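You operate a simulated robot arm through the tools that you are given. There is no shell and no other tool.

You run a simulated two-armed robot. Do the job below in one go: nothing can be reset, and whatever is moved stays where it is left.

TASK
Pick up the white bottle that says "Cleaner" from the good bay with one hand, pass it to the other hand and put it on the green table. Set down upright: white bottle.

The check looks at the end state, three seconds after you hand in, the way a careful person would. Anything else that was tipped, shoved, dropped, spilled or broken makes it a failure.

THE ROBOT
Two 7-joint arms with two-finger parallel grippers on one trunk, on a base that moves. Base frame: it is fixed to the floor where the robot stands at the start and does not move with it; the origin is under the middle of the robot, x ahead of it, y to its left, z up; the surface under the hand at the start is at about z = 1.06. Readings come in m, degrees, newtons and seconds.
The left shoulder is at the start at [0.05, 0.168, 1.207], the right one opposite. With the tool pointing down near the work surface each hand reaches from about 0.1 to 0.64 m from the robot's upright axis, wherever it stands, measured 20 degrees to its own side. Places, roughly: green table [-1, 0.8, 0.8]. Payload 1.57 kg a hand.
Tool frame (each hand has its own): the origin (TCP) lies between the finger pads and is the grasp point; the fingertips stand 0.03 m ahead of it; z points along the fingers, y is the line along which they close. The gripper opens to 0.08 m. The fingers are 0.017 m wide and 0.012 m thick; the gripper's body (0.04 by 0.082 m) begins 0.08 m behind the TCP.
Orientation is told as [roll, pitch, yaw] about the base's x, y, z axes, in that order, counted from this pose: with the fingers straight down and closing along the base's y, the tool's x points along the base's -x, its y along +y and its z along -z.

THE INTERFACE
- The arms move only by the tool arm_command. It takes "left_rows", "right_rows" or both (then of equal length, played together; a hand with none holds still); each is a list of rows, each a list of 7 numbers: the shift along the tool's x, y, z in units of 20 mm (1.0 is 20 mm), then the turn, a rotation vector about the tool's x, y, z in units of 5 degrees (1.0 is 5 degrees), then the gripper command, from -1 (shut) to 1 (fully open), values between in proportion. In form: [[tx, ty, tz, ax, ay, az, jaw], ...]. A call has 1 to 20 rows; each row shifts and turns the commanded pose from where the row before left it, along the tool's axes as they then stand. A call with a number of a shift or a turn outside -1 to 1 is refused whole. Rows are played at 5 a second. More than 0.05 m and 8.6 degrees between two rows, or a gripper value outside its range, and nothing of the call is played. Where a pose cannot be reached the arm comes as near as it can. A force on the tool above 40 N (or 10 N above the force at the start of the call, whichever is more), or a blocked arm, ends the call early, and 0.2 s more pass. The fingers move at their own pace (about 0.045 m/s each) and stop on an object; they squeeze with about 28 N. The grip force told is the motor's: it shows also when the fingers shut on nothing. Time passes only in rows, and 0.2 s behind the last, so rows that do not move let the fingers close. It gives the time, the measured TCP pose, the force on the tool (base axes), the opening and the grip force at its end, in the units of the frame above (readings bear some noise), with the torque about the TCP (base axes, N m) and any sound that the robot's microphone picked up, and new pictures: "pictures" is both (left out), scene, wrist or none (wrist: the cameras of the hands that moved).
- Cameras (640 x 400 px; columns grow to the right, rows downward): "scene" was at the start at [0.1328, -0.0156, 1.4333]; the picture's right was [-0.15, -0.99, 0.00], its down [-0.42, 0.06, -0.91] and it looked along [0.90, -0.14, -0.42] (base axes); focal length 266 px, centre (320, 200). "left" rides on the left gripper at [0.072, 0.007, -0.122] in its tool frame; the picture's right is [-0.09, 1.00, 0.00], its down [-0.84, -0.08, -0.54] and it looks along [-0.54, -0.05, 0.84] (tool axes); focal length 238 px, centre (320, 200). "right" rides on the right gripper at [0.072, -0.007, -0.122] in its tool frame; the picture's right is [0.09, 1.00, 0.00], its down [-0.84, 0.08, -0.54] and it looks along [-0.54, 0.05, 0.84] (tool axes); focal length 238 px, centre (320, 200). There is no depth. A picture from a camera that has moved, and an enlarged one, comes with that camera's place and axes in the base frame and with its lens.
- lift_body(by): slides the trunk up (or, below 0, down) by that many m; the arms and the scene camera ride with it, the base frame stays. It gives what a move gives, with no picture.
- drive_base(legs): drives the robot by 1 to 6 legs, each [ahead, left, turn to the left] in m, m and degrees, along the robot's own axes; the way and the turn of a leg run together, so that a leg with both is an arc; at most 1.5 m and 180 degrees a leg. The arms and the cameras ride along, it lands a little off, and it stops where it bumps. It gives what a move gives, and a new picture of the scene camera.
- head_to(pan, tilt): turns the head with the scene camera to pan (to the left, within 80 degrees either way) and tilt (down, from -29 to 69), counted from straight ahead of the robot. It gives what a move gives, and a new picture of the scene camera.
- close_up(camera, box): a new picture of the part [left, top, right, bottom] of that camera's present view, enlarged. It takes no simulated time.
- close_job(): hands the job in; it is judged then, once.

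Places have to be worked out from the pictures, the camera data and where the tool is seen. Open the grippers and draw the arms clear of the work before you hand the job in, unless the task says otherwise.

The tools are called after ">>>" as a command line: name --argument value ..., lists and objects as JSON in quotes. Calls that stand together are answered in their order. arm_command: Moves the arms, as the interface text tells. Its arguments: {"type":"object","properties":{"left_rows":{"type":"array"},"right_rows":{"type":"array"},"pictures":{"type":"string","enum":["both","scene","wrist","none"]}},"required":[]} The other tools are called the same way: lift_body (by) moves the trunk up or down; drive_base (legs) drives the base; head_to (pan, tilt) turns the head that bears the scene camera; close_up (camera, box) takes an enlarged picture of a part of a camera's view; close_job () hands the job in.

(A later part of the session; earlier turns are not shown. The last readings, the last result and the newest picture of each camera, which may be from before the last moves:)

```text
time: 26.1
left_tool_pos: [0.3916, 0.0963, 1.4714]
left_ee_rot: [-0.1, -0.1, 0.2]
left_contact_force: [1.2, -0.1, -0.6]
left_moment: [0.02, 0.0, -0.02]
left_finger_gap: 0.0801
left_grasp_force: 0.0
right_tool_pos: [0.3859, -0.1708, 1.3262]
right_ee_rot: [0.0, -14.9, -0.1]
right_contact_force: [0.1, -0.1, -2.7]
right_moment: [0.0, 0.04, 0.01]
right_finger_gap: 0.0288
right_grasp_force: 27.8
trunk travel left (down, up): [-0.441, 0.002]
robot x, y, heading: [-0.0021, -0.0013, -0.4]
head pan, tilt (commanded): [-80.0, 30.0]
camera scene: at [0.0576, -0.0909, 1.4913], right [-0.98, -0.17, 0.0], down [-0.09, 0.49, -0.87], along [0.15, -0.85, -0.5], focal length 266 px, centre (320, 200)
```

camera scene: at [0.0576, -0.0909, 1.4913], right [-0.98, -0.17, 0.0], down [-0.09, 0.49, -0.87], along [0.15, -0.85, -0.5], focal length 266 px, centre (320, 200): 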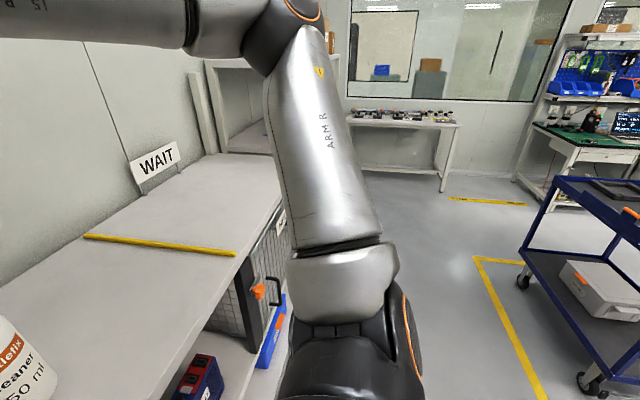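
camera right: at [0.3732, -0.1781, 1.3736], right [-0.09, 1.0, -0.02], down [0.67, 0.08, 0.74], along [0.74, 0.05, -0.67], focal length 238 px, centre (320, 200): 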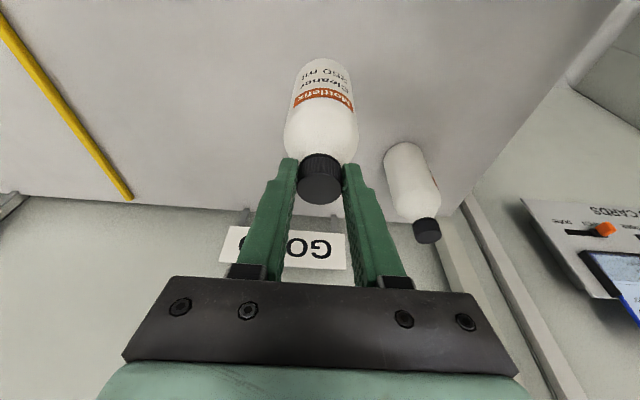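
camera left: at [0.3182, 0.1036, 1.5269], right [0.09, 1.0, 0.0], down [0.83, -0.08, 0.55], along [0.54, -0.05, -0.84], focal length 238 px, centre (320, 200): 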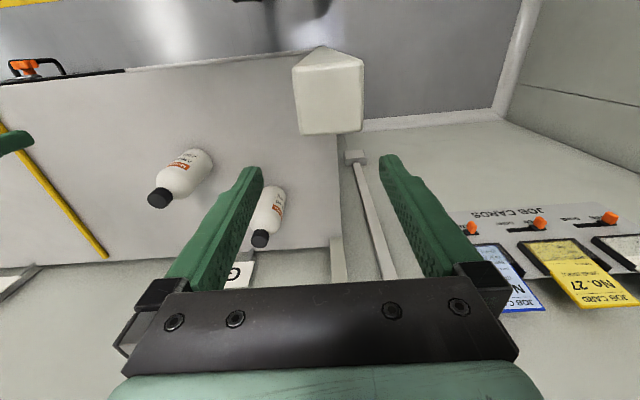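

The bottle is held clear of the bench, the left fingertips clear the post by about 4 cm, and the cart is far off to the right rear. I drive straight back 0.45 m.

>>> drive_base --legs '[[-0.45, 0, 0]]'

>>> head_to --pan 80 --tilt 30

```text
time: 28.8
left_tool_pos: [-0.0625, 0.0966, 1.4703]
left_ee_rot: [0.0, -0.1, 0.3]
left_contact_force: [0.9, 0.8, -0.3]
left_moment: [-0.02, -0.01, 0.01]
left_finger_gap: 0.0802
left_grasp_force: 0.1
right_tool_pos: [-0.0667, -0.1705, 1.3265]
right_ee_rot: [0.0, -14.9, 0.0]
right_contact_force: [-0.2, 0.2, -2.4]
right_moment: [-0.01, 0.02, -0.05]
right_finger_gap: 0.0289
right_grasp_force: 27.8
trunk travel left (down, up): [-0.441, 0.002]
robot x, y, heading: [-0.4521, 0.0031, 0.2]
head pan, tilt (commanded): [-80.0, 30.0]
camera scene: at [-0.3953, -0.0914, 1.4914], right [-0.98, -0.18, 0.0], down [-0.09, 0.49, -0.87], along [0.15, -0.85, -0.5], focal length 266 px, centre (320, 200)
```

scene: 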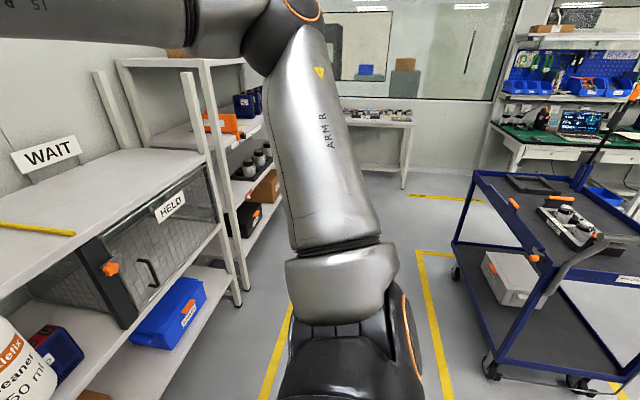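

```text
time: 31.2
left_tool_pos: [-0.0609, 0.098, 1.4698]
left_ee_rot: [-0.1, -0.1, 0.4]
left_contact_force: [-0.3, -0.4, 0.2]
left_moment: [-0.03, -0.02, 0.01]
left_finger_gap: 0.0798
left_grasp_force: 0.2
right_tool_pos: [-0.066, -0.1695, 1.3247]
right_ee_rot: [-0.1, -15.1, 0.2]
right_contact_force: [-0.2, -0.4, -2.4]
right_moment: [0.0, -0.01, -0.01]
right_finger_gap: 0.0288
right_grasp_force: 28.2
trunk travel left (down, up): [-0.441, 0.002]
robot x, y, heading: [-0.4546, -0.0039, 0.4]
head pan, tilt (commanded): [80.0, 30.0]
camera scene: at [-0.3955, 0.0868, 1.4914], right [0.99, -0.17, 0.0], down [-0.09, -0.49, -0.87], along [0.15, 0.85, -0.5], focal length 266 px, centre (320, 200)
```

scene: 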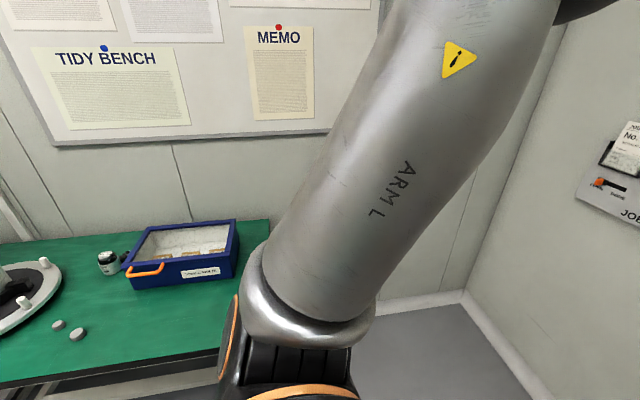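

The table's front right part looks free; a tray, a small jar, a turntable jig and small round parts stand on the rest. Here in free space I do the handover: first I bring the left hand down and outward, still tool-down.

>>> head_to --pan 0 --tilt 30

>>> arm_command --left_rows '[[0.2, 0.6, 0.85, 0, 0, 0, 1], [0.2, 0.6, 0.85, 0, 0, 0, 1], [0.2, 0.6, 0.85, 0, 0, 0, 1], [0.2, 0.6, 0.85, 0, 0, 0, 1], [0.2, 0.6, 0.85, 0, 0, 0, 1], [0.2, 0.6, 0.85, 0, 0, 0, 1], [0.2, 0.6, 0.85, 0, 0, 0, 1], [0.2, 0.6, 0.85, 0, 0, 0, 1], [0, 0, 0, 0, 0, 0, 1]]' --pictures "scene"

```text
time: 32.8
left_tool_pos: [-0.0626, 0.0978, 1.4714]
left_ee_rot: [0.0, -0.1, 0.3]
left_contact_force: [0.8, -0.3, -0.8]
left_moment: [-0.05, -0.01, 0.01]
left_finger_gap: 0.0799
left_grasp_force: 0.1
right_tool_pos: [-0.0672, -0.1715, 1.3254]
right_ee_rot: [0.0, -15.0, 0.1]
right_contact_force: [0.6, -0.4, -2.6]
right_moment: [-0.02, -0.02, -0.01]
right_finger_gap: 0.0289
right_grasp_force: 27.8
trunk travel left (down, up): [-0.441, 0.002]
robot x, y, heading: [-0.4549, 0.0006, -0.1]
head pan, tilt (commanded): [0.0, 30.0]
camera scene: at [-0.3205, -0.002, 1.4913], right [0.0, -1.0, 0.0], down [-0.5, 0.0, -0.87], along [0.87, 0.0, -0.5], focal length 266 px, centre (320, 200)
```

scene: 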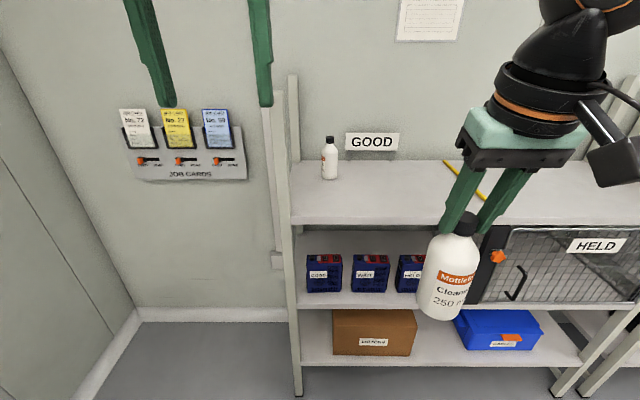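

```text
time: 34.8
left_tool_pos: [-0.0939, 0.1933, 1.3352]
left_ee_rot: [0.0, -0.2, 0.3]
left_contact_force: [0.2, 0.4, -1.2]
left_moment: [0.0, -0.01, -0.02]
left_finger_gap: 0.0801
left_grasp_force: 0.1
right_tool_pos: [-0.0667, -0.1703, 1.326]
right_ee_rot: [0.0, -15.0, 0.1]
right_contact_force: [-0.5, -0.3, -2.7]
right_moment: [-0.03, 0.03, 0.02]
right_finger_gap: 0.029
right_grasp_force: 27.8
trunk travel left (down, up): [-0.441, 0.002]
robot x, y, heading: [-0.4575, 0.0004, 0.2]
head pan, tilt (commanded): [0.0, 30.0]
camera scene: at [-0.3207, -0.0026, 1.4914], right [0.0, -1.0, 0.0], down [-0.5, 0.0, -0.87], along [0.87, 0.0, -0.5], focal length 266 px, centre (320, 200)
```

scene: 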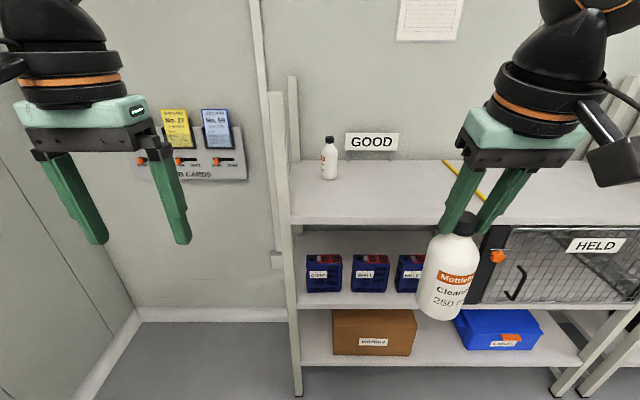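

Left hand is free at (−0.094, 0.193, 1.335). Now I turn it about its own axis toward yaw −90° so that it will point to the right, with no obstacle near it.

>>> arm_command --left_rows '[[0, 0, 0, 0, 0, 1, 1], [0, 0, 0, 0, 0, 1, 1], [0, 0, 0, 0, 0, 1, 1], [0, 0, 0, 0, 0, 1, 1], [0, 0, 0, 0, 0, 1, 1], [0, 0, 0, 0, 0, 1, 1], [0, 0, 0, 0, 0, 1, 1], [0, 0, 0, 0, 0, 1, 1], [0, 0, 0, 0, 0, 1, 1], [0, 0, 0, 0, 0, 1, 1], [0, 0, 0, 0, 0, 1, 1], [0, 0, 0, 0, 0, 1, 1], [0, 0, 0, 0, 0, 1, 1], [0, 0, 0, 0, 0, 1, 1], [0, 0, 0, 0, 0, 1, 1], [0, 0, 0, 0, 0, 1, 1], [0, 0, 0, 0, 0, 1, 1], [0, 0, 0, 0, 0, 1, 1]]' --pictures "scene"

```text
time: 38.6
left_tool_pos: [-0.1808, 0.1236, 1.2895]
left_ee_rot: [0.1, -0.1, -89.6]
left_contact_force: [1.6, 1.0, -0.2]
left_moment: [0.02, 0.0, -0.01]
left_finger_gap: 0.08
left_grasp_force: 0.0
left hand out of reach, approached as far as the arm can: row 12, 13, 14, 15, 16, 17, 18
right_tool_pos: [-0.0664, -0.1718, 1.3257]
right_ee_rot: [0.0, -15.0, 0.2]
right_contact_force: [-0.2, -0.8, -3.3]
right_moment: [0.01, 0.05, -0.01]
right_finger_gap: 0.0289
right_grasp_force: 28.1
trunk travel left (down, up): [-0.441, 0.002]
robot x, y, heading: [-0.4526, -0.0003, -0.0]
head pan, tilt (commanded): [0.0, 30.0]
camera scene: at [-0.3205, -0.0023, 1.4914], right [0.0, -1.0, 0.0], down [-0.5, 0.0, -0.87], along [0.87, 0.0, -0.5], focal length 266 px, centre (320, 200)
```

scene: 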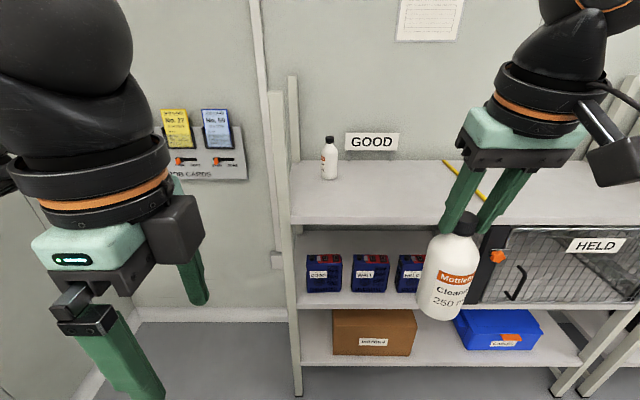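

The yaw is reached but the arm shifted as tool-down is awkward at that yaw. Tilting the hand along the forearm should ease it, so I tilt the fingers toward −y by up to 45°.

>>> arm_command --left_rows '[[0, 0, 0, 0, -1, 0, 1], [0, 0, 0, 0, -1, 0, 1], [0, 0, 0, 0, -1, 0, 1], [0, 0, 0, 0, -1, 0, 1], [0, 0, 0, 0, -1, 0, 1], [0, 0, 0, 0, -1, 0, 1], [0, 0, 0, 0, -1, 0, 1], [0, 0, 0, 0, -1, 0, 1], [0, 0, 0, 0, -1, 0, 1], [0, 0, 0, 0, 0, 0, 1]]' --pictures "both"

```text
time: 40.8
left_tool_pos: [-0.1802, 0.1238, 1.2902]
left_ee_rot: [0.2, -45.2, -89.8]
left_contact_force: [0.7, 0.2, 0.0]
left_moment: [0.0, -0.01, -0.01]
left_finger_gap: 0.0801
left_grasp_force: 0.1
right_tool_pos: [-0.0667, -0.1709, 1.3258]
right_ee_rot: [-0.1, -15.0, 0.0]
right_contact_force: [-0.4, -0.1, -2.6]
right_moment: [0.01, 0.02, -0.03]
right_finger_gap: 0.0287
right_grasp_force: 27.8
trunk travel left (down, up): [-0.441, 0.002]
robot x, y, heading: [-0.4547, 0.004, 0.3]
head pan, tilt (commanded): [0.0, 30.0]
camera scene: at [-0.3206, -0.0021, 1.4914], right [0.0, -1.0, 0.0], down [-0.5, 0.0, -0.87], along [0.87, 0.0, -0.5], focal length 266 px, centre (320, 200)
camera left: at [-0.1745, 0.2619, 1.3233], right [1.0, -0.06, 0.07], down [-0.08, -0.21, 0.98], along [-0.04, -0.98, -0.21], focal length 238 px, centre (320, 200)
```

scene: 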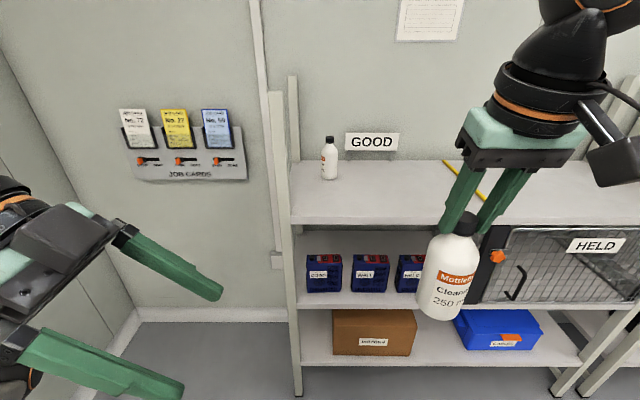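
left: 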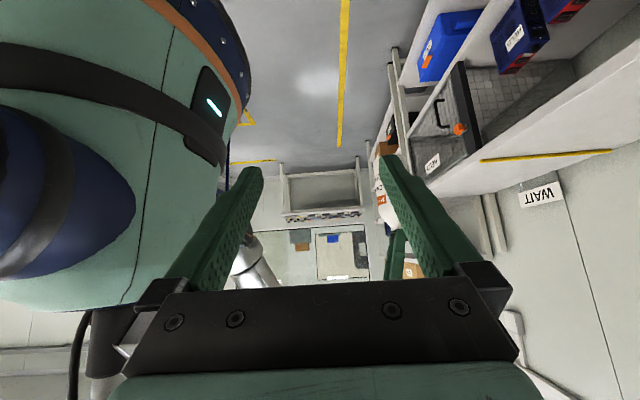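

The 45° tilt works at the spot. Now I test its forward reach: I shift the left hand +x by 0.1 m and a little lower, still well to the left of the bottle.

>>> arm_command --left_rows '[[0.15, 0.9, 0.15, 0, 0, 0, 1], [0.15, 0.9, 0.15, 0, 0, 0, 1], [0.15, 0.9, 0.15, 0, 0, 0, 1], [0.15, 0.9, 0.15, 0, 0, 0, 1], [0.15, 0.9, 0.15, 0, 0, 0, 1], [0.15, 0.9, 0.15, 0, 0, 0, 1], [0, 0, 0, 0, 0, 0, 1]]' --pictures "both"

```text
time: 42.4
left_tool_pos: [-0.1609, 0.0996, 1.2936]
left_ee_rot: [0.1, -45.1, -89.7]
left_contact_force: [0.0, 0.3, 0.8]
left_moment: [-0.02, -0.01, 0.02]
left_finger_gap: 0.0799
left_grasp_force: 0.1
left hand out of reach, approached as far as the arm can: row 1, 2, 3, 4, 5, 6
right_tool_pos: [-0.0666, -0.1716, 1.3273]
right_ee_rot: [0.0, -15.0, 0.1]
right_contact_force: [0.3, 0.2, -2.8]
right_moment: [-0.01, 0.02, -0.02]
right_finger_gap: 0.0291
right_grasp_force: 28.1
trunk travel left (down, up): [-0.441, 0.002]
robot x, y, heading: [-0.453, -0.0012, -0.0]
head pan, tilt (commanded): [0.0, 30.0]
camera scene: at [-0.3205, -0.0019, 1.4914], right [0.0, -1.0, 0.0], down [-0.5, 0.0, -0.87], along [0.87, 0.0, -0.5], focal length 266 px, centre (320, 200)
camera left: at [-0.1554, 0.2369, 1.3281], right [1.0, -0.06, 0.07], down [-0.08, -0.21, 0.98], along [-0.04, -0.98, -0.21], focal length 238 px, centre (320, 200)
```

scene: 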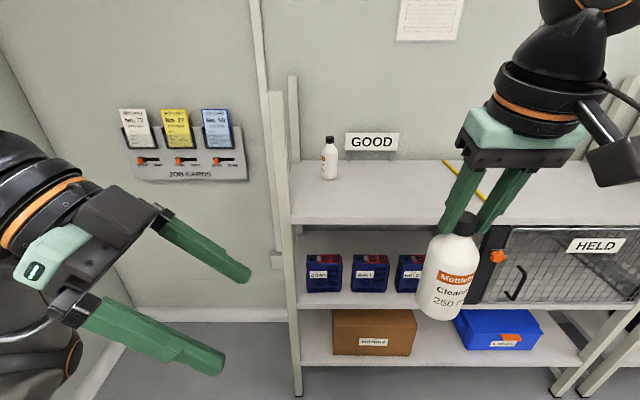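
left: 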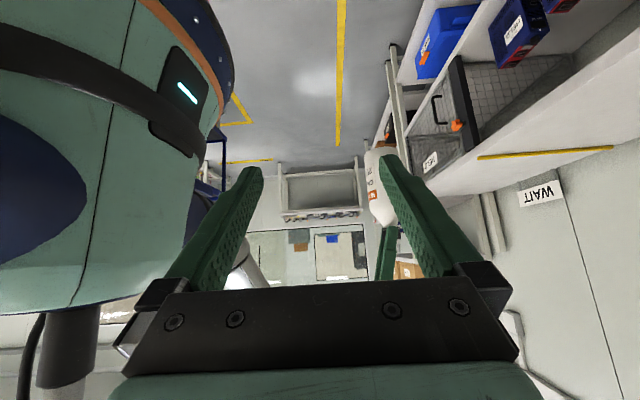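

At yaw −90° the arm can't come further forward. I turn the hand back about the vertical to yaw about −50° (pointing forward-right) and reduce the tilt to 40°, which suits the arm better and still leaves room beside the right hand.

>>> arm_command --left_rows '[[0, 0, 0, -0.707, 0, -0.707, 1], [0, 0, 0, -0.707, 0, -0.707, 1], [0, 0, 0, -0.707, 0, -0.707, 1], [0, 0, 0, -0.707, 0, -0.707, 1], [0, 0, 0, -0.707, 0, -0.707, 1], [0, 0, 0, -0.707, 0, -0.707, 1], [0, 0, 0, -0.707, 0, -0.707, 1], [0, 0, 0, -0.707, 0, -0.707, 1], [0, 0, 0, 0, 1, 0, 1], [0, 0, 0, 0, 0, 0, 1]]' --pictures "both"

```text
time: 44.6
left_tool_pos: [-0.1606, 0.0999, 1.2944]
left_ee_rot: [0.0, -40.1, -49.9]
left_contact_force: [-0.1, -0.2, -0.1]
left_moment: [0.02, 0.02, 0.01]
left_finger_gap: 0.0799
left_grasp_force: 0.0
right_tool_pos: [-0.0671, -0.1707, 1.3258]
right_ee_rot: [-0.1, -15.0, 0.1]
right_contact_force: [-0.7, 0.1, -2.6]
right_moment: [0.01, 0.0, 0.01]
right_finger_gap: 0.029
right_grasp_force: 28.1
trunk travel left (down, up): [-0.441, 0.002]
robot x, y, heading: [-0.452, 0.0015, 0.3]
head pan, tilt (commanded): [0.0, 30.0]
camera scene: at [-0.3206, -0.0018, 1.4914], right [0.0, -1.0, 0.0], down [-0.5, 0.0, -0.87], along [0.87, 0.0, -0.5], focal length 266 px, centre (320, 200)
camera left: at [-0.2427, 0.2065, 1.3407], right [0.81, 0.59, 0.06], down [0.13, -0.27, 0.95], along [0.58, -0.76, -0.3], focal length 238 px, centre (320, 200)
```

scene: 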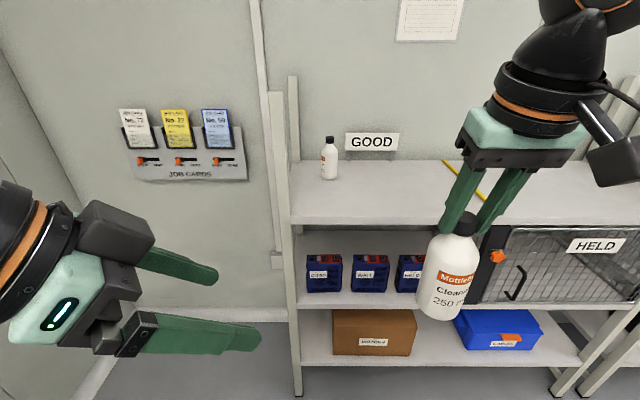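
left: 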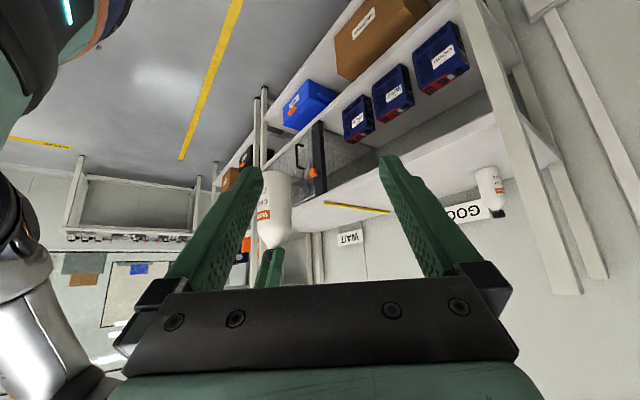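

The box on the upper side of the left gripper matters for clearance next to the right fingers. I tilt the left hand a bit flatter (to about −52.5°) and take a close look at it.

>>> arm_command --left_rows '[[0, 0, 0, 0, -1, 0, 1], [0, 0, 0, 0, -1, 0, 1], [0, 0, 0, 0, -0.5, 0, 1], [0, 0, 0, 0, 0, 0, 1]]' --pictures "none"

>>> close_up --camera "scene" --box '[0, 160, 320, 400]'

>>> close_up --camera "scene" --box '[380, 0, 640, 340]'

```text
time: 45.6
left_tool_pos: [-0.1516, 0.0979, 1.3088]
left_ee_rot: [0.0, -52.6, -49.9]
left_contact_force: [-0.3, 0.4, -0.2]
left_moment: [-0.05, 0.02, 0.02]
left_finger_gap: 0.0801
left_grasp_force: 0.1
left hand out of reach, approached as far as the arm can: row 2, 3
right_tool_pos: [-0.0661, -0.1711, 1.3252]
right_ee_rot: [0.0, -15.0, 0.2]
right_contact_force: [-0.1, -1.2, -3.6]
right_moment: [-0.02, 0.02, 0.02]
right_finger_gap: 0.0288
right_grasp_force: 28.1
trunk travel left (down, up): [-0.441, 0.002]
robot x, y, heading: [-0.4522, -0.0007, 0.2]
head pan, tilt (commanded): [0.0, 30.0]
```

```text
1.67 times, centred on (160, 280) of scene
camera zoom: at [-0.3205, -0.0021, 1.4913], right [0.0, -1.0, 0.0], down [-0.5, 0.0, -0.87], along [0.87, 0.0, -0.5], focal length 444 px, centre (587, 67)
```

zoom: 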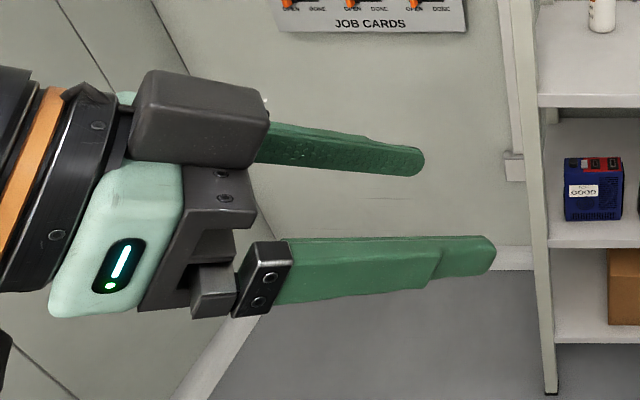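

```text
1.18 times, centred on (510, 170) of scene
camera zoom: at [-0.3205, -0.0021, 1.4913], right [0.0, -1.0, 0.0], down [-0.5, 0.0, -0.87], along [0.87, 0.0, -0.5], focal length 313 px, centre (96, 235)
```

zoom: 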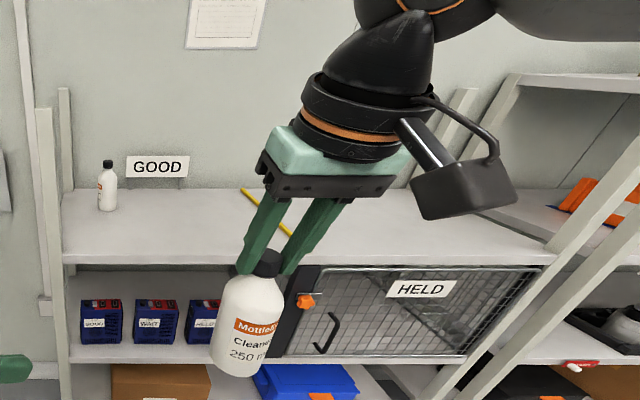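

The left gripper carries a box on its upper side (about 5 cm high), so a flatter tilt near −60° with the bottle held nearer the fingertips gives the best clearance. I now bring the left hand forward and down to a pre-handover pose about 12 cm left of the bottle.

>>> arm_command --left_rows '[[-0.11, -0.16, 0.95, 0, 0, 0, 1], [-0.11, -0.16, 0.95, 0, 0, 0, 1], [-0.11, -0.16, 0.95, 0, 0, 0, 1], [-0.11, -0.16, 0.95, 0, 0, 0, 1], [-0.11, -0.16, 0.95, 0, 0, 0, 1], [-0.11, -0.16, 0.95, 0, 0, 0, 1], [-0.11, -0.16, 0.95, 0, 0, 0, 1], [0, 0, 0, 0, -1, 0, 1], [0, 0, 0, 0, -0.5, 0, 1], [0, 0, 0, 0, 0, 0, 1]]' --pictures "both"

```text
time: 47.8
left_tool_pos: [-0.0938, -0.0057, 1.2386]
left_ee_rot: [0.1, -60.2, -49.9]
left_contact_force: [-0.1, -0.1, 0.4]
left_moment: [-0.01, 0.04, 0.01]
left_finger_gap: 0.0802
left_grasp_force: 0.0
right_tool_pos: [-0.0676, -0.1711, 1.327]
right_ee_rot: [0.0, -15.0, 0.1]
right_contact_force: [-0.1, 0.2, -3.4]
right_moment: [-0.02, 0.01, 0.02]
right_finger_gap: 0.0288
right_grasp_force: 28.0
trunk travel left (down, up): [-0.441, 0.002]
robot x, y, heading: [-0.4544, 0.0009, 0.1]
head pan, tilt (commanded): [0.0, 30.0]
camera scene: at [-0.3205, -0.002, 1.4914], right [0.0, -1.0, 0.0], down [-0.5, 0.0, -0.87], along [0.87, 0.0, -0.5], focal length 266 px, centre (320, 200)
camera left: at [-0.1792, 0.1083, 1.2364], right [0.79, 0.61, 0.08], down [-0.09, -0.01, 1.0], along [0.61, -0.79, 0.05], focal length 238 px, centre (320, 200)
```

scene: 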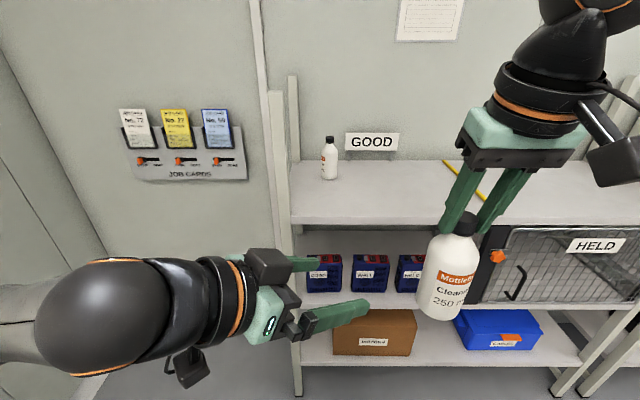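
left: 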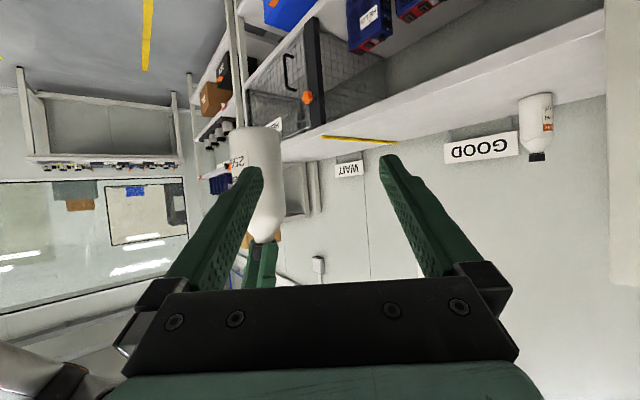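

Left hand reaches the −60° / −50° pose cleanly; the bottle axis computes to about (−0.062, −0.171) with its base near z 1.166. I back the left hand 3 cm along its axis and bring the bottle in front of it with the right hand, lined up with the left fingers.

>>> arm_command --left_rows '[[0, 0, -0.75, 0, 0, 0, 1], [0, 0, -0.75, 0, 0, 0, 1], [0, 0, 0, 0, 0, 0, 1], [0, 0, 0, 0, 0, 0, 1], [0, 0, 0, 0, 0, 0, 1], [0, 0, 0, 0, 0, 0, 1], [0, 0, 0, 0, 0, 0, 1], [0, 0, 0, 0, 0, 0, 1], [0, 0, 0, 0, 0, 0, 1], [0, 0, 0, 0, 0, 0, 1], [0, 0, 0, 0, 0, 0, 1], [0, 0, 0, 0, 0, 0, 1], [0, 0, 0, 0, 0, 0, 1]]' --right_rows '[[0, 0, 0, 0, 0, 0, -1], [0, 0, 0, 0, 0, 0, -1], [-0.04, 0.56, 0.1, 0, 0, 0, -1], [-0.04, 0.56, 0.1, 0, 0, 0, -1], [-0.04, 0.56, 0.1, 0, 0, 0, -1], [-0.04, 0.56, 0.1, 0, 0, 0, -1], [-0.04, 0.56, 0.1, 0, 0, 0, -1], [-0.04, 0.56, 0.1, 0, 0, 0, -1], [-0.04, 0.56, 0.1, 0, 0, 0, -1], [-0.04, 0.56, 0.1, 0, 0, 0, -1], [-0.04, 0.56, 0.1, 0, 0, 0, -1], [-0.04, 0.56, 0.1, 0, 0, 0, -1], [0, 0, 0, 0, 0, 0, -1]]' --pictures "both"

>>> close_up --camera "left" --box '[200, 80, 440, 300]'

>>> close_up --camera "scene" --box '[220, 120, 480, 360]'

```text
time: 50.6
left_tool_pos: [-0.1029, 0.0132, 1.2568]
left_ee_rot: [0.1, -60.0, -49.8]
left_contact_force: [-0.5, 0.0, 0.1]
left_moment: [-0.04, 0.02, 0.02]
left_finger_gap: 0.0801
left_grasp_force: 0.1
left hand out of reach, approached as far as the arm can: row 2
right_tool_pos: [-0.059, -0.1211, 1.3184]
right_ee_rot: [0.1, -15.0, 0.0]
right_contact_force: [-0.4, -0.5, -1.5]
right_moment: [-0.02, 0.03, 0.01]
right_finger_gap: 0.0292
right_grasp_force: 28.1
right hand out of reach, approached as far as the arm can: row 7, 8, 9, 10, 11, 12
trunk travel left (down, up): [-0.441, 0.002]
robot x, y, heading: [-0.4553, -0.0034, 0.1]
head pan, tilt (commanded): [0.0, 30.0]
camera scene: at [-0.3205, -0.002, 1.4913], right [0.0, -1.0, 0.0], down [-0.5, 0.0, -0.87], along [0.87, 0.0, -0.5], focal length 266 px, centre (320, 200)
camera right: at [-0.1598, -0.1282, 1.4173], right [-0.09, 1.0, -0.02], down [0.67, 0.08, 0.74], along [0.74, 0.05, -0.67], focal length 238 px, centre (320, 200)
camera left: at [-0.1899, 0.1266, 1.2548], right [0.79, 0.61, 0.08], down [-0.09, -0.01, 1.0], along [0.6, -0.8, 0.05], focal length 238 px, centre (320, 200)
```

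scene: 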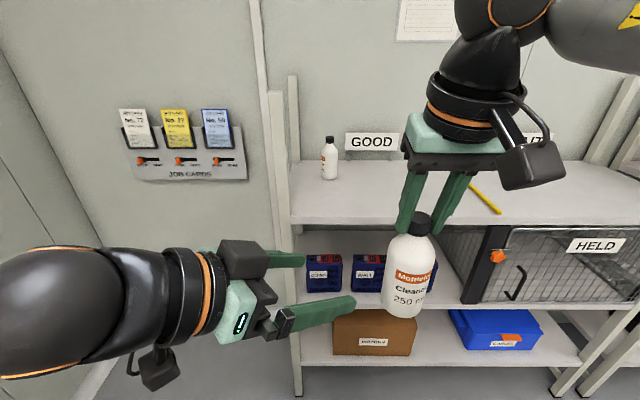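
right: 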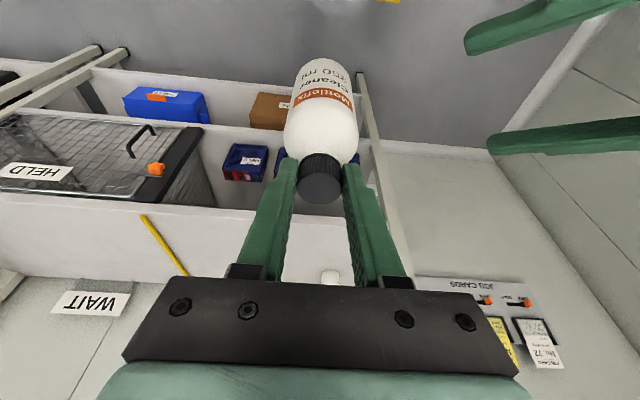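
left: 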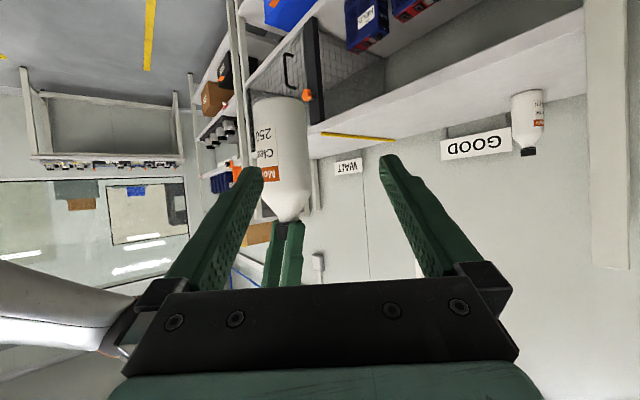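

```text
1.82 times, centred on (320, 190) of left
camera zoom: at [-0.1899, 0.1266, 1.2548], right [0.79, 0.61, 0.08], down [-0.09, -0.01, 1.0], along [0.6, -0.8, 0.05], focal length 433 px, centre (320, 218)
```

zoom: 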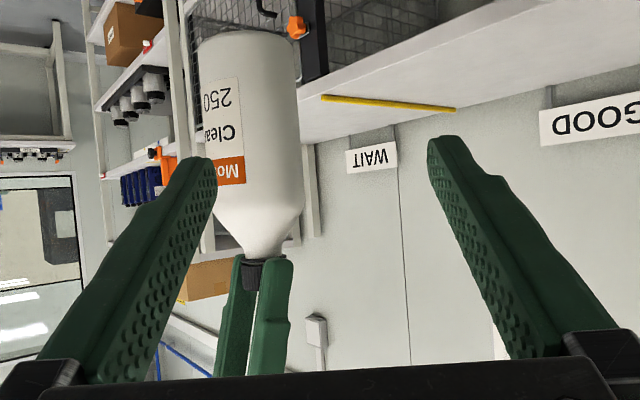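

```text
1.67 times, centred on (350, 240) of scene
camera zoom: at [-0.3205, -0.002, 1.4913], right [0.0, -1.0, 0.0], down [-0.5, 0.0, -0.87], along [0.87, 0.0, -0.5], focal length 444 px, centre (270, 133)
```

zoom: 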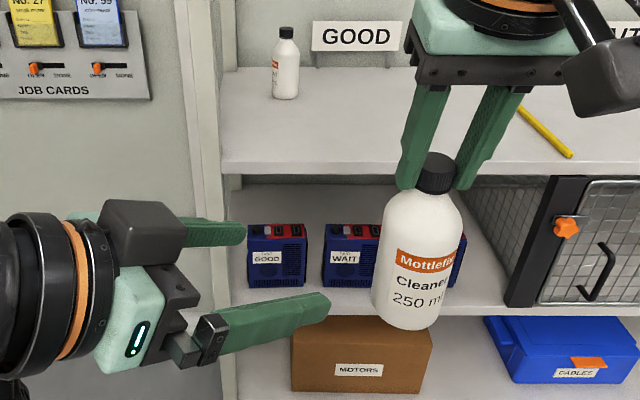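

Right hand stopped at y −0.121 (its reach limit), so the bottle axis is now about (−0.055, −0.121), base z ≈ 1.158, matching the scene view. I shift the left hand sideways into line with the bottle, keeping its fingertips about 3 cm short of it.

>>> arm_command --left_rows '[[-0.1, -0.2, 0.5, 0, 0, 0, 1], [-0.38, -0.75, 0.5, 0, 0, 0, 1], [-0.38, -0.75, 0.5, 0, 0, 0, 1], [-0.37, -0.76, 0.5, 0, 0, 0, 1], [0, 0, 0, 0, 0, 0, 1]]' --pictures "both"

>>> close_up --camera "left" --box '[200, 60, 440, 280]'

>>> close_up --camera "scene" --box '[260, 140, 480, 340]'

```text
time: 51.8
left_tool_pos: [-0.1097, -0.0526, 1.2569]
left_ee_rot: [0.0, -60.2, -49.8]
left_contact_force: [0.2, 0.1, 0.4]
left_moment: [0.04, 0.03, -0.02]
left_finger_gap: 0.0801
left_grasp_force: 0.0
right_tool_pos: [-0.058, -0.1195, 1.3188]
right_ee_rot: [0.1, -15.1, -0.1]
right_contact_force: [-0.5, 0.0, -3.1]
right_moment: [-0.01, 0.0, 0.0]
right_finger_gap: 0.0288
right_grasp_force: 28.1
trunk travel left (down, up): [-0.441, 0.002]
robot x, y, heading: [-0.4524, -0.0055, 0.4]
head pan, tilt (commanded): [0.0, 30.0]
camera scene: at [-0.3205, -0.0016, 1.4913], right [0.0, -1.0, 0.0], down [-0.5, 0.0, -0.87], along [0.87, 0.0, -0.5], focal length 266 px, centre (320, 200)
camera left: at [-0.198, 0.0597, 1.2552], right [0.79, 0.61, 0.08], down [-0.09, -0.01, 1.0], along [0.61, -0.79, 0.05], focal length 238 px, centre (320, 200)
```

scene: 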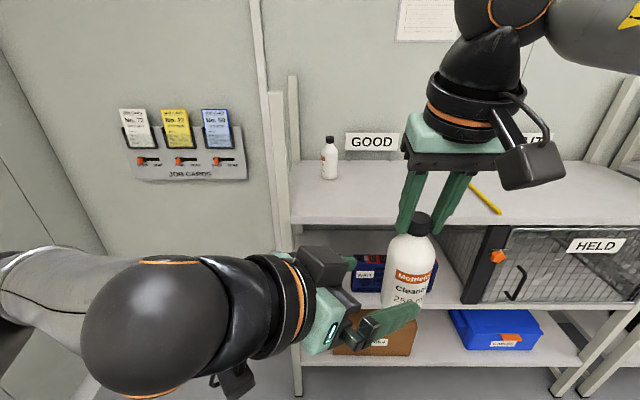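
left: 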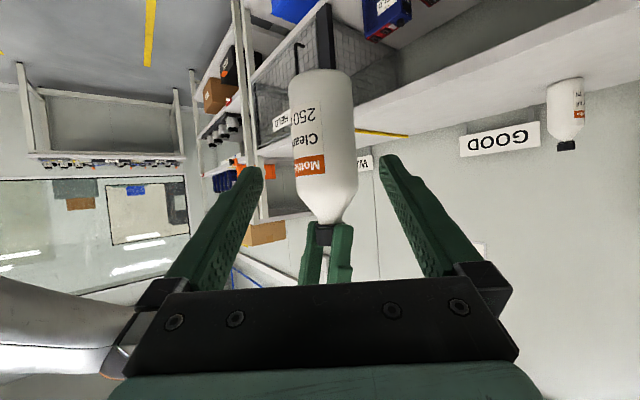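

```text
1.82 times, centred on (320, 170) of left
camera zoom: at [-0.198, 0.0597, 1.2552], right [0.79, 0.61, 0.08], down [-0.09, -0.01, 1.0], along [0.61, -0.79, 0.05], focal length 433 px, centre (320, 254)
```

zoom: 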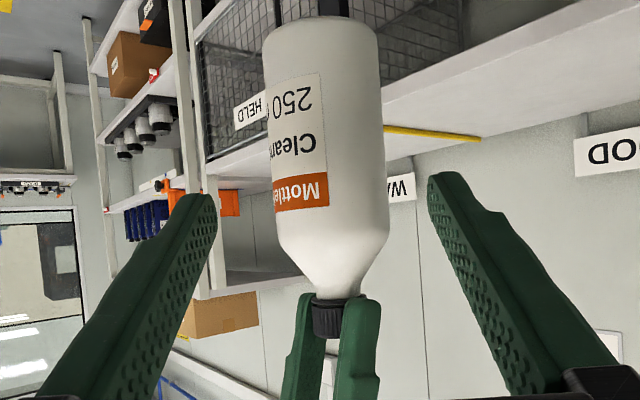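

```text
2.00 times, centred on (370, 240) of scene
camera zoom: at [-0.3205, -0.0016, 1.4913], right [0.0, -1.0, 0.0], down [-0.5, 0.0, -0.87], along [0.87, 0.0, -0.5], focal length 532 px, centre (220, 120)
```

zoom: 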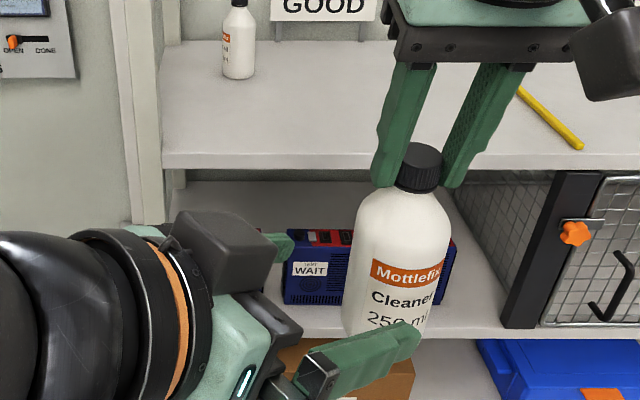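

The left fingers are lined up; the left view shows the bottle axis about 4 mm to the +y_tool side of the fingers' mid-plane. I correct that and advance 5 cm along the finger axis, then check again.

>>> arm_command --left_rows '[[0, 0.18, 0.5, 0, 0, 0, 1], [0, 0, 0.7, 0, 0, 0, 1], [0, 0, 0.7, 0, 0, 0, 1], [0, 0, 0.6, 0, 0, 0, 1], [0, 0, 0, 0, 0, 0, 1]]' --pictures "both"

>>> close_up --camera "left" --box '[200, 20, 440, 260]'

>>> close_up --camera "scene" --box '[300, 140, 480, 340]'

>>> close_up --camera "right" --box '[200, 0, 500, 220]'

```text
time: 53.0
left_tool_pos: [-0.0807, -0.085, 1.2338]
left_ee_rot: [0.1, -60.2, -49.9]
left_contact_force: [0.5, 0.8, 0.2]
left_moment: [0.0, -0.01, 0.01]
left_finger_gap: 0.0801
left_grasp_force: 0.1
right_tool_pos: [-0.0593, -0.1209, 1.32]
right_ee_rot: [0.1, -15.0, 0.0]
right_contact_force: [0.9, -0.6, -2.3]
right_moment: [-0.02, 0.02, 0.0]
right_finger_gap: 0.0286
right_grasp_force: 27.8
trunk travel left (down, up): [-0.441, 0.002]
robot x, y, heading: [-0.4532, -0.0011, 0.4]
head pan, tilt (commanded): [0.0, 30.0]
camera scene: at [-0.3205, -0.0019, 1.4914], right [0.0, -1.0, 0.0], down [-0.5, 0.0, -0.87], along [0.87, 0.0, -0.5], focal length 266 px, centre (320, 200)
camera left: at [-0.168, 0.0288, 1.2315], right [0.79, 0.61, 0.08], down [-0.09, -0.01, 1.0], along [0.61, -0.79, 0.05], focal length 238 px, centre (320, 200)
```

scene: 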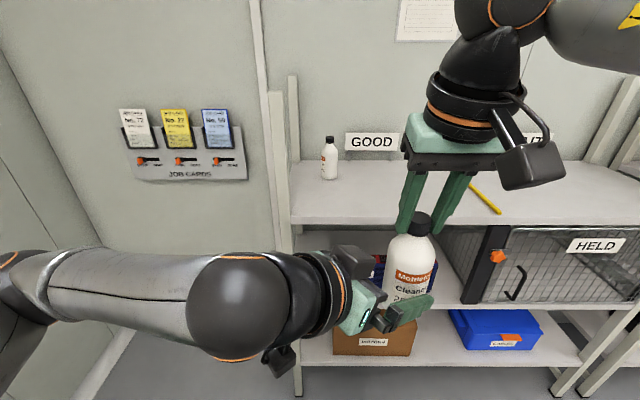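
left: 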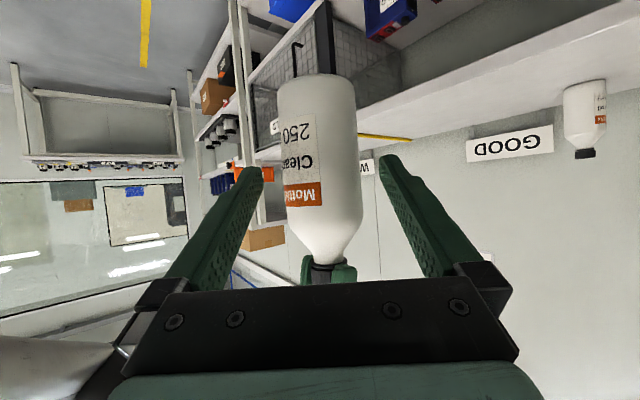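

```text
1.67 times, centred on (320, 140) of left
camera zoom: at [-0.168, 0.0288, 1.2315], right [0.79, 0.61, 0.08], down [-0.09, -0.01, 1.0], along [0.61, -0.79, 0.05], focal length 397 px, centre (320, 300)
```

zoom: 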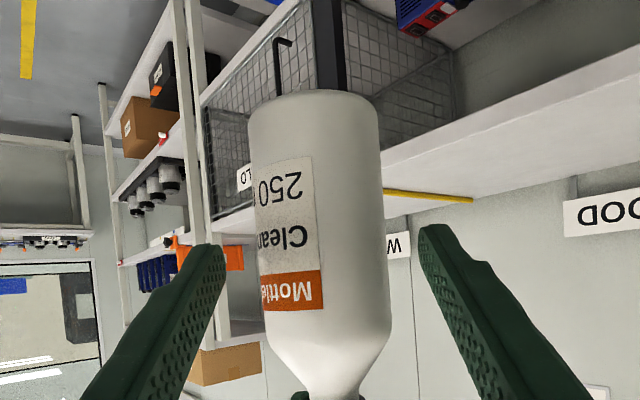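

```text
2.00 times, centred on (390, 240) of scene
camera zoom: at [-0.3205, -0.0019, 1.4914], right [0.0, -1.0, 0.0], down [-0.5, 0.0, -0.87], along [0.87, 0.0, -0.5], focal length 532 px, centre (180, 120)
```

zoom: 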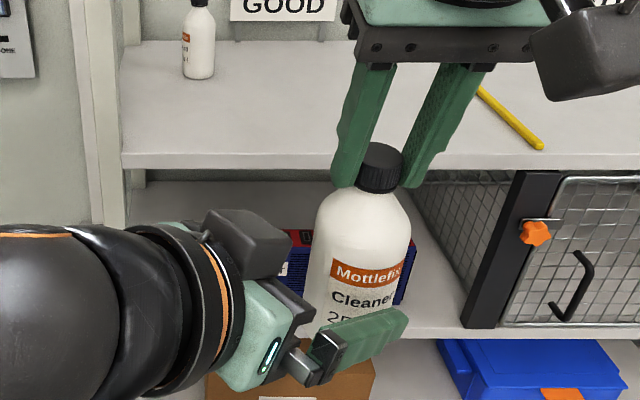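

```text
1.82 times, centred on (350, 110) of right
camera zoom: at [-0.1599, -0.1281, 1.4173], right [-0.09, 1.0, -0.02], down [0.67, 0.08, 0.74], along [0.74, 0.05, -0.67], focal length 433 px, centre (266, 364)
```

zoom: 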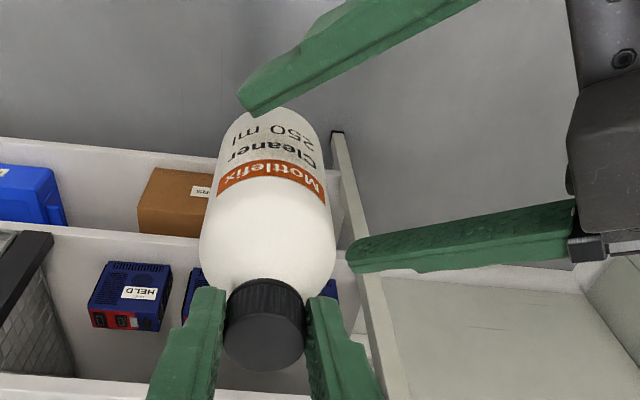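

The bottle is now centred between the left fingers in the left view, and the right camera shows one left finger on each side. I advance the remaining 4.8 cm so the bottle body sits between the pads.

>>> arm_command --left_rows '[[0, 0, 0.6, 0, 0, 0, 1], [0, 0, 0.6, 0, 0, 0, 1], [0, 0, 0.6, 0, 0, 0, 1], [0, 0, 0.6, 0, 0, 0, 1], [0, 0, 0, 0, 0, 0, 1]]' --pictures "both"

>>> close_up --camera "left" --box '[200, 20, 440, 260]'

>>> close_up --camera "scene" --box '[300, 140, 480, 340]'

>>> close_up --camera "right" --box '[200, 0, 500, 220]'

```text
time: 54.2
left_tool_pos: [-0.0542, -0.1163, 1.2093]
left_ee_rot: [0.1, -60.2, -49.8]
left_contact_force: [0.2, 0.4, 0.2]
left_moment: [-0.01, 0.01, -0.01]
left_finger_gap: 0.0799
left_grasp_force: 0.0
right_tool_pos: [-0.0585, -0.1204, 1.3191]
right_ee_rot: [0.0, -15.0, 0.0]
right_contact_force: [-0.2, 0.1, -2.5]
right_moment: [0.0, 0.05, 0.0]
right_finger_gap: 0.0289
right_grasp_force: 27.7
trunk travel left (down, up): [-0.441, 0.002]
robot x, y, heading: [-0.4513, 0.0017, 0.1]
head pan, tilt (commanded): [0.0, 30.0]
camera scene: at [-0.3206, -0.002, 1.4914], right [0.0, -1.0, 0.0], down [-0.5, 0.0, -0.87], along [0.87, 0.0, -0.5], focal length 266 px, centre (320, 200)
camera left: at [-0.1397, -0.0028, 1.2068], right [0.79, 0.61, 0.08], down [-0.09, -0.01, 1.0], along [0.61, -0.79, 0.05], focal length 238 px, centre (320, 200)
```

scene: 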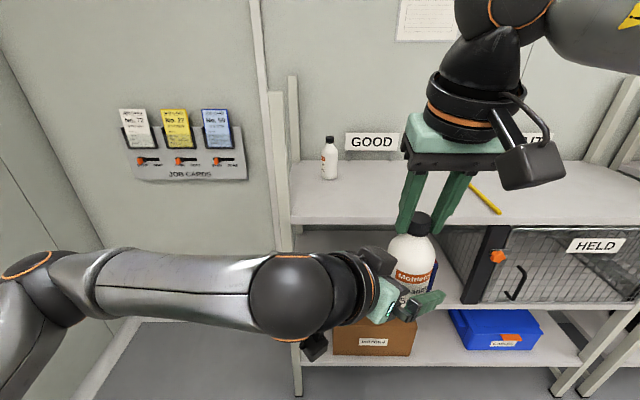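
left: 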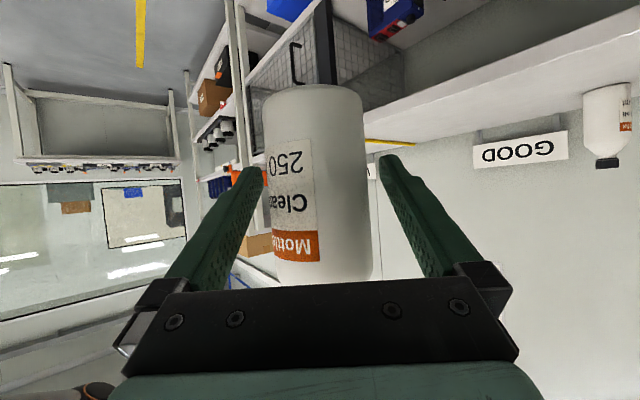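

```text
1.67 times, centred on (320, 140) of left
camera zoom: at [-0.1397, -0.0028, 1.2068], right [0.79, 0.61, 0.08], down [-0.09, -0.01, 1.0], along [0.61, -0.79, 0.05], focal length 397 px, centre (320, 300)
```

zoom: 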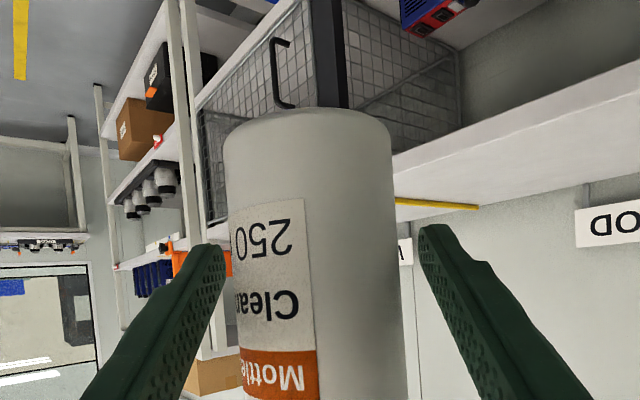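

```text
2.00 times, centred on (390, 240) of scene
camera zoom: at [-0.3206, -0.002, 1.4914], right [0.0, -1.0, 0.0], down [-0.5, 0.0, -0.87], along [0.87, 0.0, -0.5], focal length 532 px, centre (180, 120)
```

zoom: 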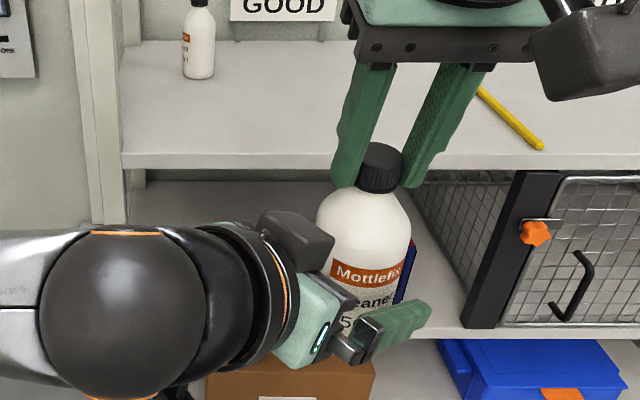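

```text
1.82 times, centred on (350, 110) of right
camera zoom: at [-0.1599, -0.1281, 1.4173], right [-0.09, 1.0, -0.02], down [0.67, 0.08, 0.74], along [0.74, 0.05, -0.67], focal length 433 px, centre (266, 364)
```

zoom: 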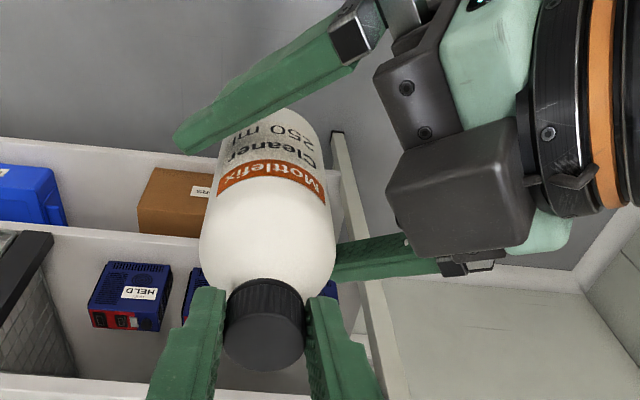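

The bottle body is centred between the left pads (contact about 5 cm above its base), and nothing touches. I close the left gripper while the right still holds the cap.

>>> arm_command --left_rows '[[0, 0, 0, 0, 0, 0, -1], [0, 0, 0, 0, 0, 0, -1], [0, 0, 0, 0, 0, 0, -1], [0, 0, 0, 0, 0, 0, -1], [0, 0, 0, 0, 0, 0, -1]]' --pictures "both"

>>> close_up --camera "scene" --box '[300, 140, 480, 340]'

>>> close_up --camera "right" --box '[200, 0, 500, 220]'

```text
time: 55.4
left_tool_pos: [-0.0537, -0.1163, 1.2102]
left_ee_rot: [0.1, -59.9, -50.0]
left_contact_force: [-3.2, -3.2, -0.5]
left_moment: [0.11, -0.08, 0.0]
left_finger_gap: 0.0587
left_grasp_force: 28.1
right_tool_pos: [-0.0593, -0.1202, 1.319]
right_ee_rot: [0.1, -15.1, 0.0]
right_contact_force: [2.2, 2.8, -3.0]
right_moment: [0.19, -0.18, 0.0]
right_finger_gap: 0.0288
right_grasp_force: 28.1
trunk travel left (down, up): [-0.441, 0.002]
robot x, y, heading: [-0.4526, -0.0021, 0.2]
head pan, tilt (commanded): [0.0, 30.0]
camera scene: at [-0.3205, -0.002, 1.4913], right [0.0, -1.0, 0.0], down [-0.5, 0.0, -0.87], along [0.87, 0.0, -0.5], focal length 266 px, centre (320, 200)
camera left: at [-0.14, -0.0029, 1.2068], right [0.79, 0.61, 0.08], down [-0.09, -0.01, 1.0], along [0.6, -0.8, 0.05], focal length 238 px, centre (320, 200)
```

scene: 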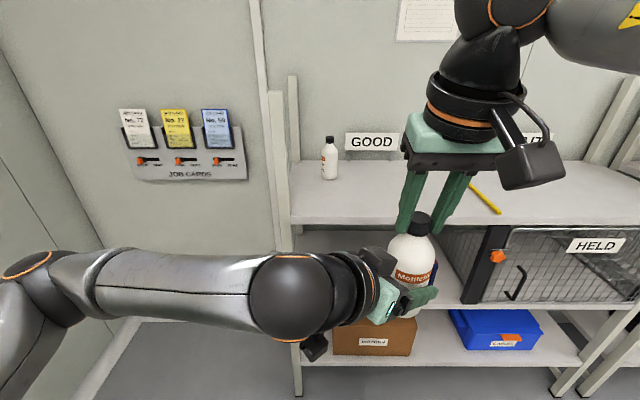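
left: 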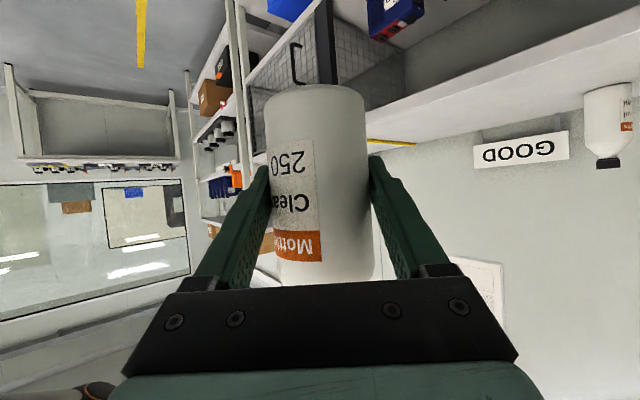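

```text
2.00 times, centred on (390, 240) of scene
camera zoom: at [-0.3205, -0.002, 1.4913], right [0.0, -1.0, 0.0], down [-0.5, 0.0, -0.87], along [0.87, 0.0, -0.5], focal length 532 px, centre (180, 120)
```

zoom: 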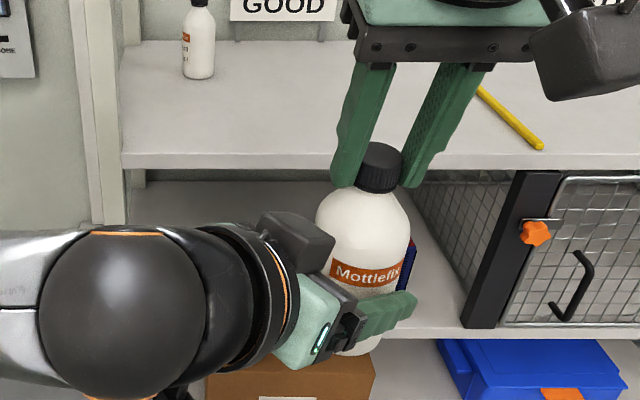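

```text
1.82 times, centred on (350, 110) of right
camera zoom: at [-0.1598, -0.1281, 1.4173], right [-0.09, 1.0, -0.02], down [0.67, 0.08, 0.74], along [0.74, 0.05, -0.67], focal length 433 px, centre (266, 364)
```

zoom: 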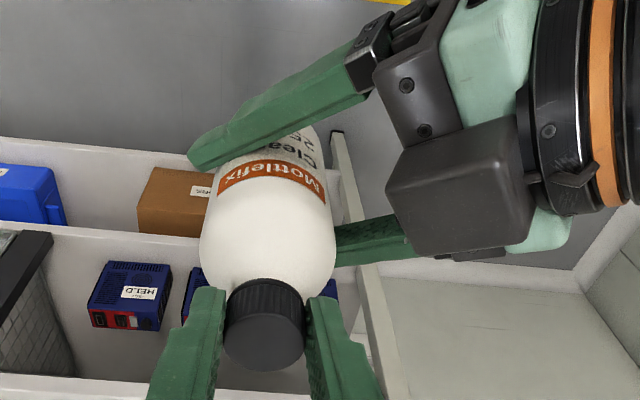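

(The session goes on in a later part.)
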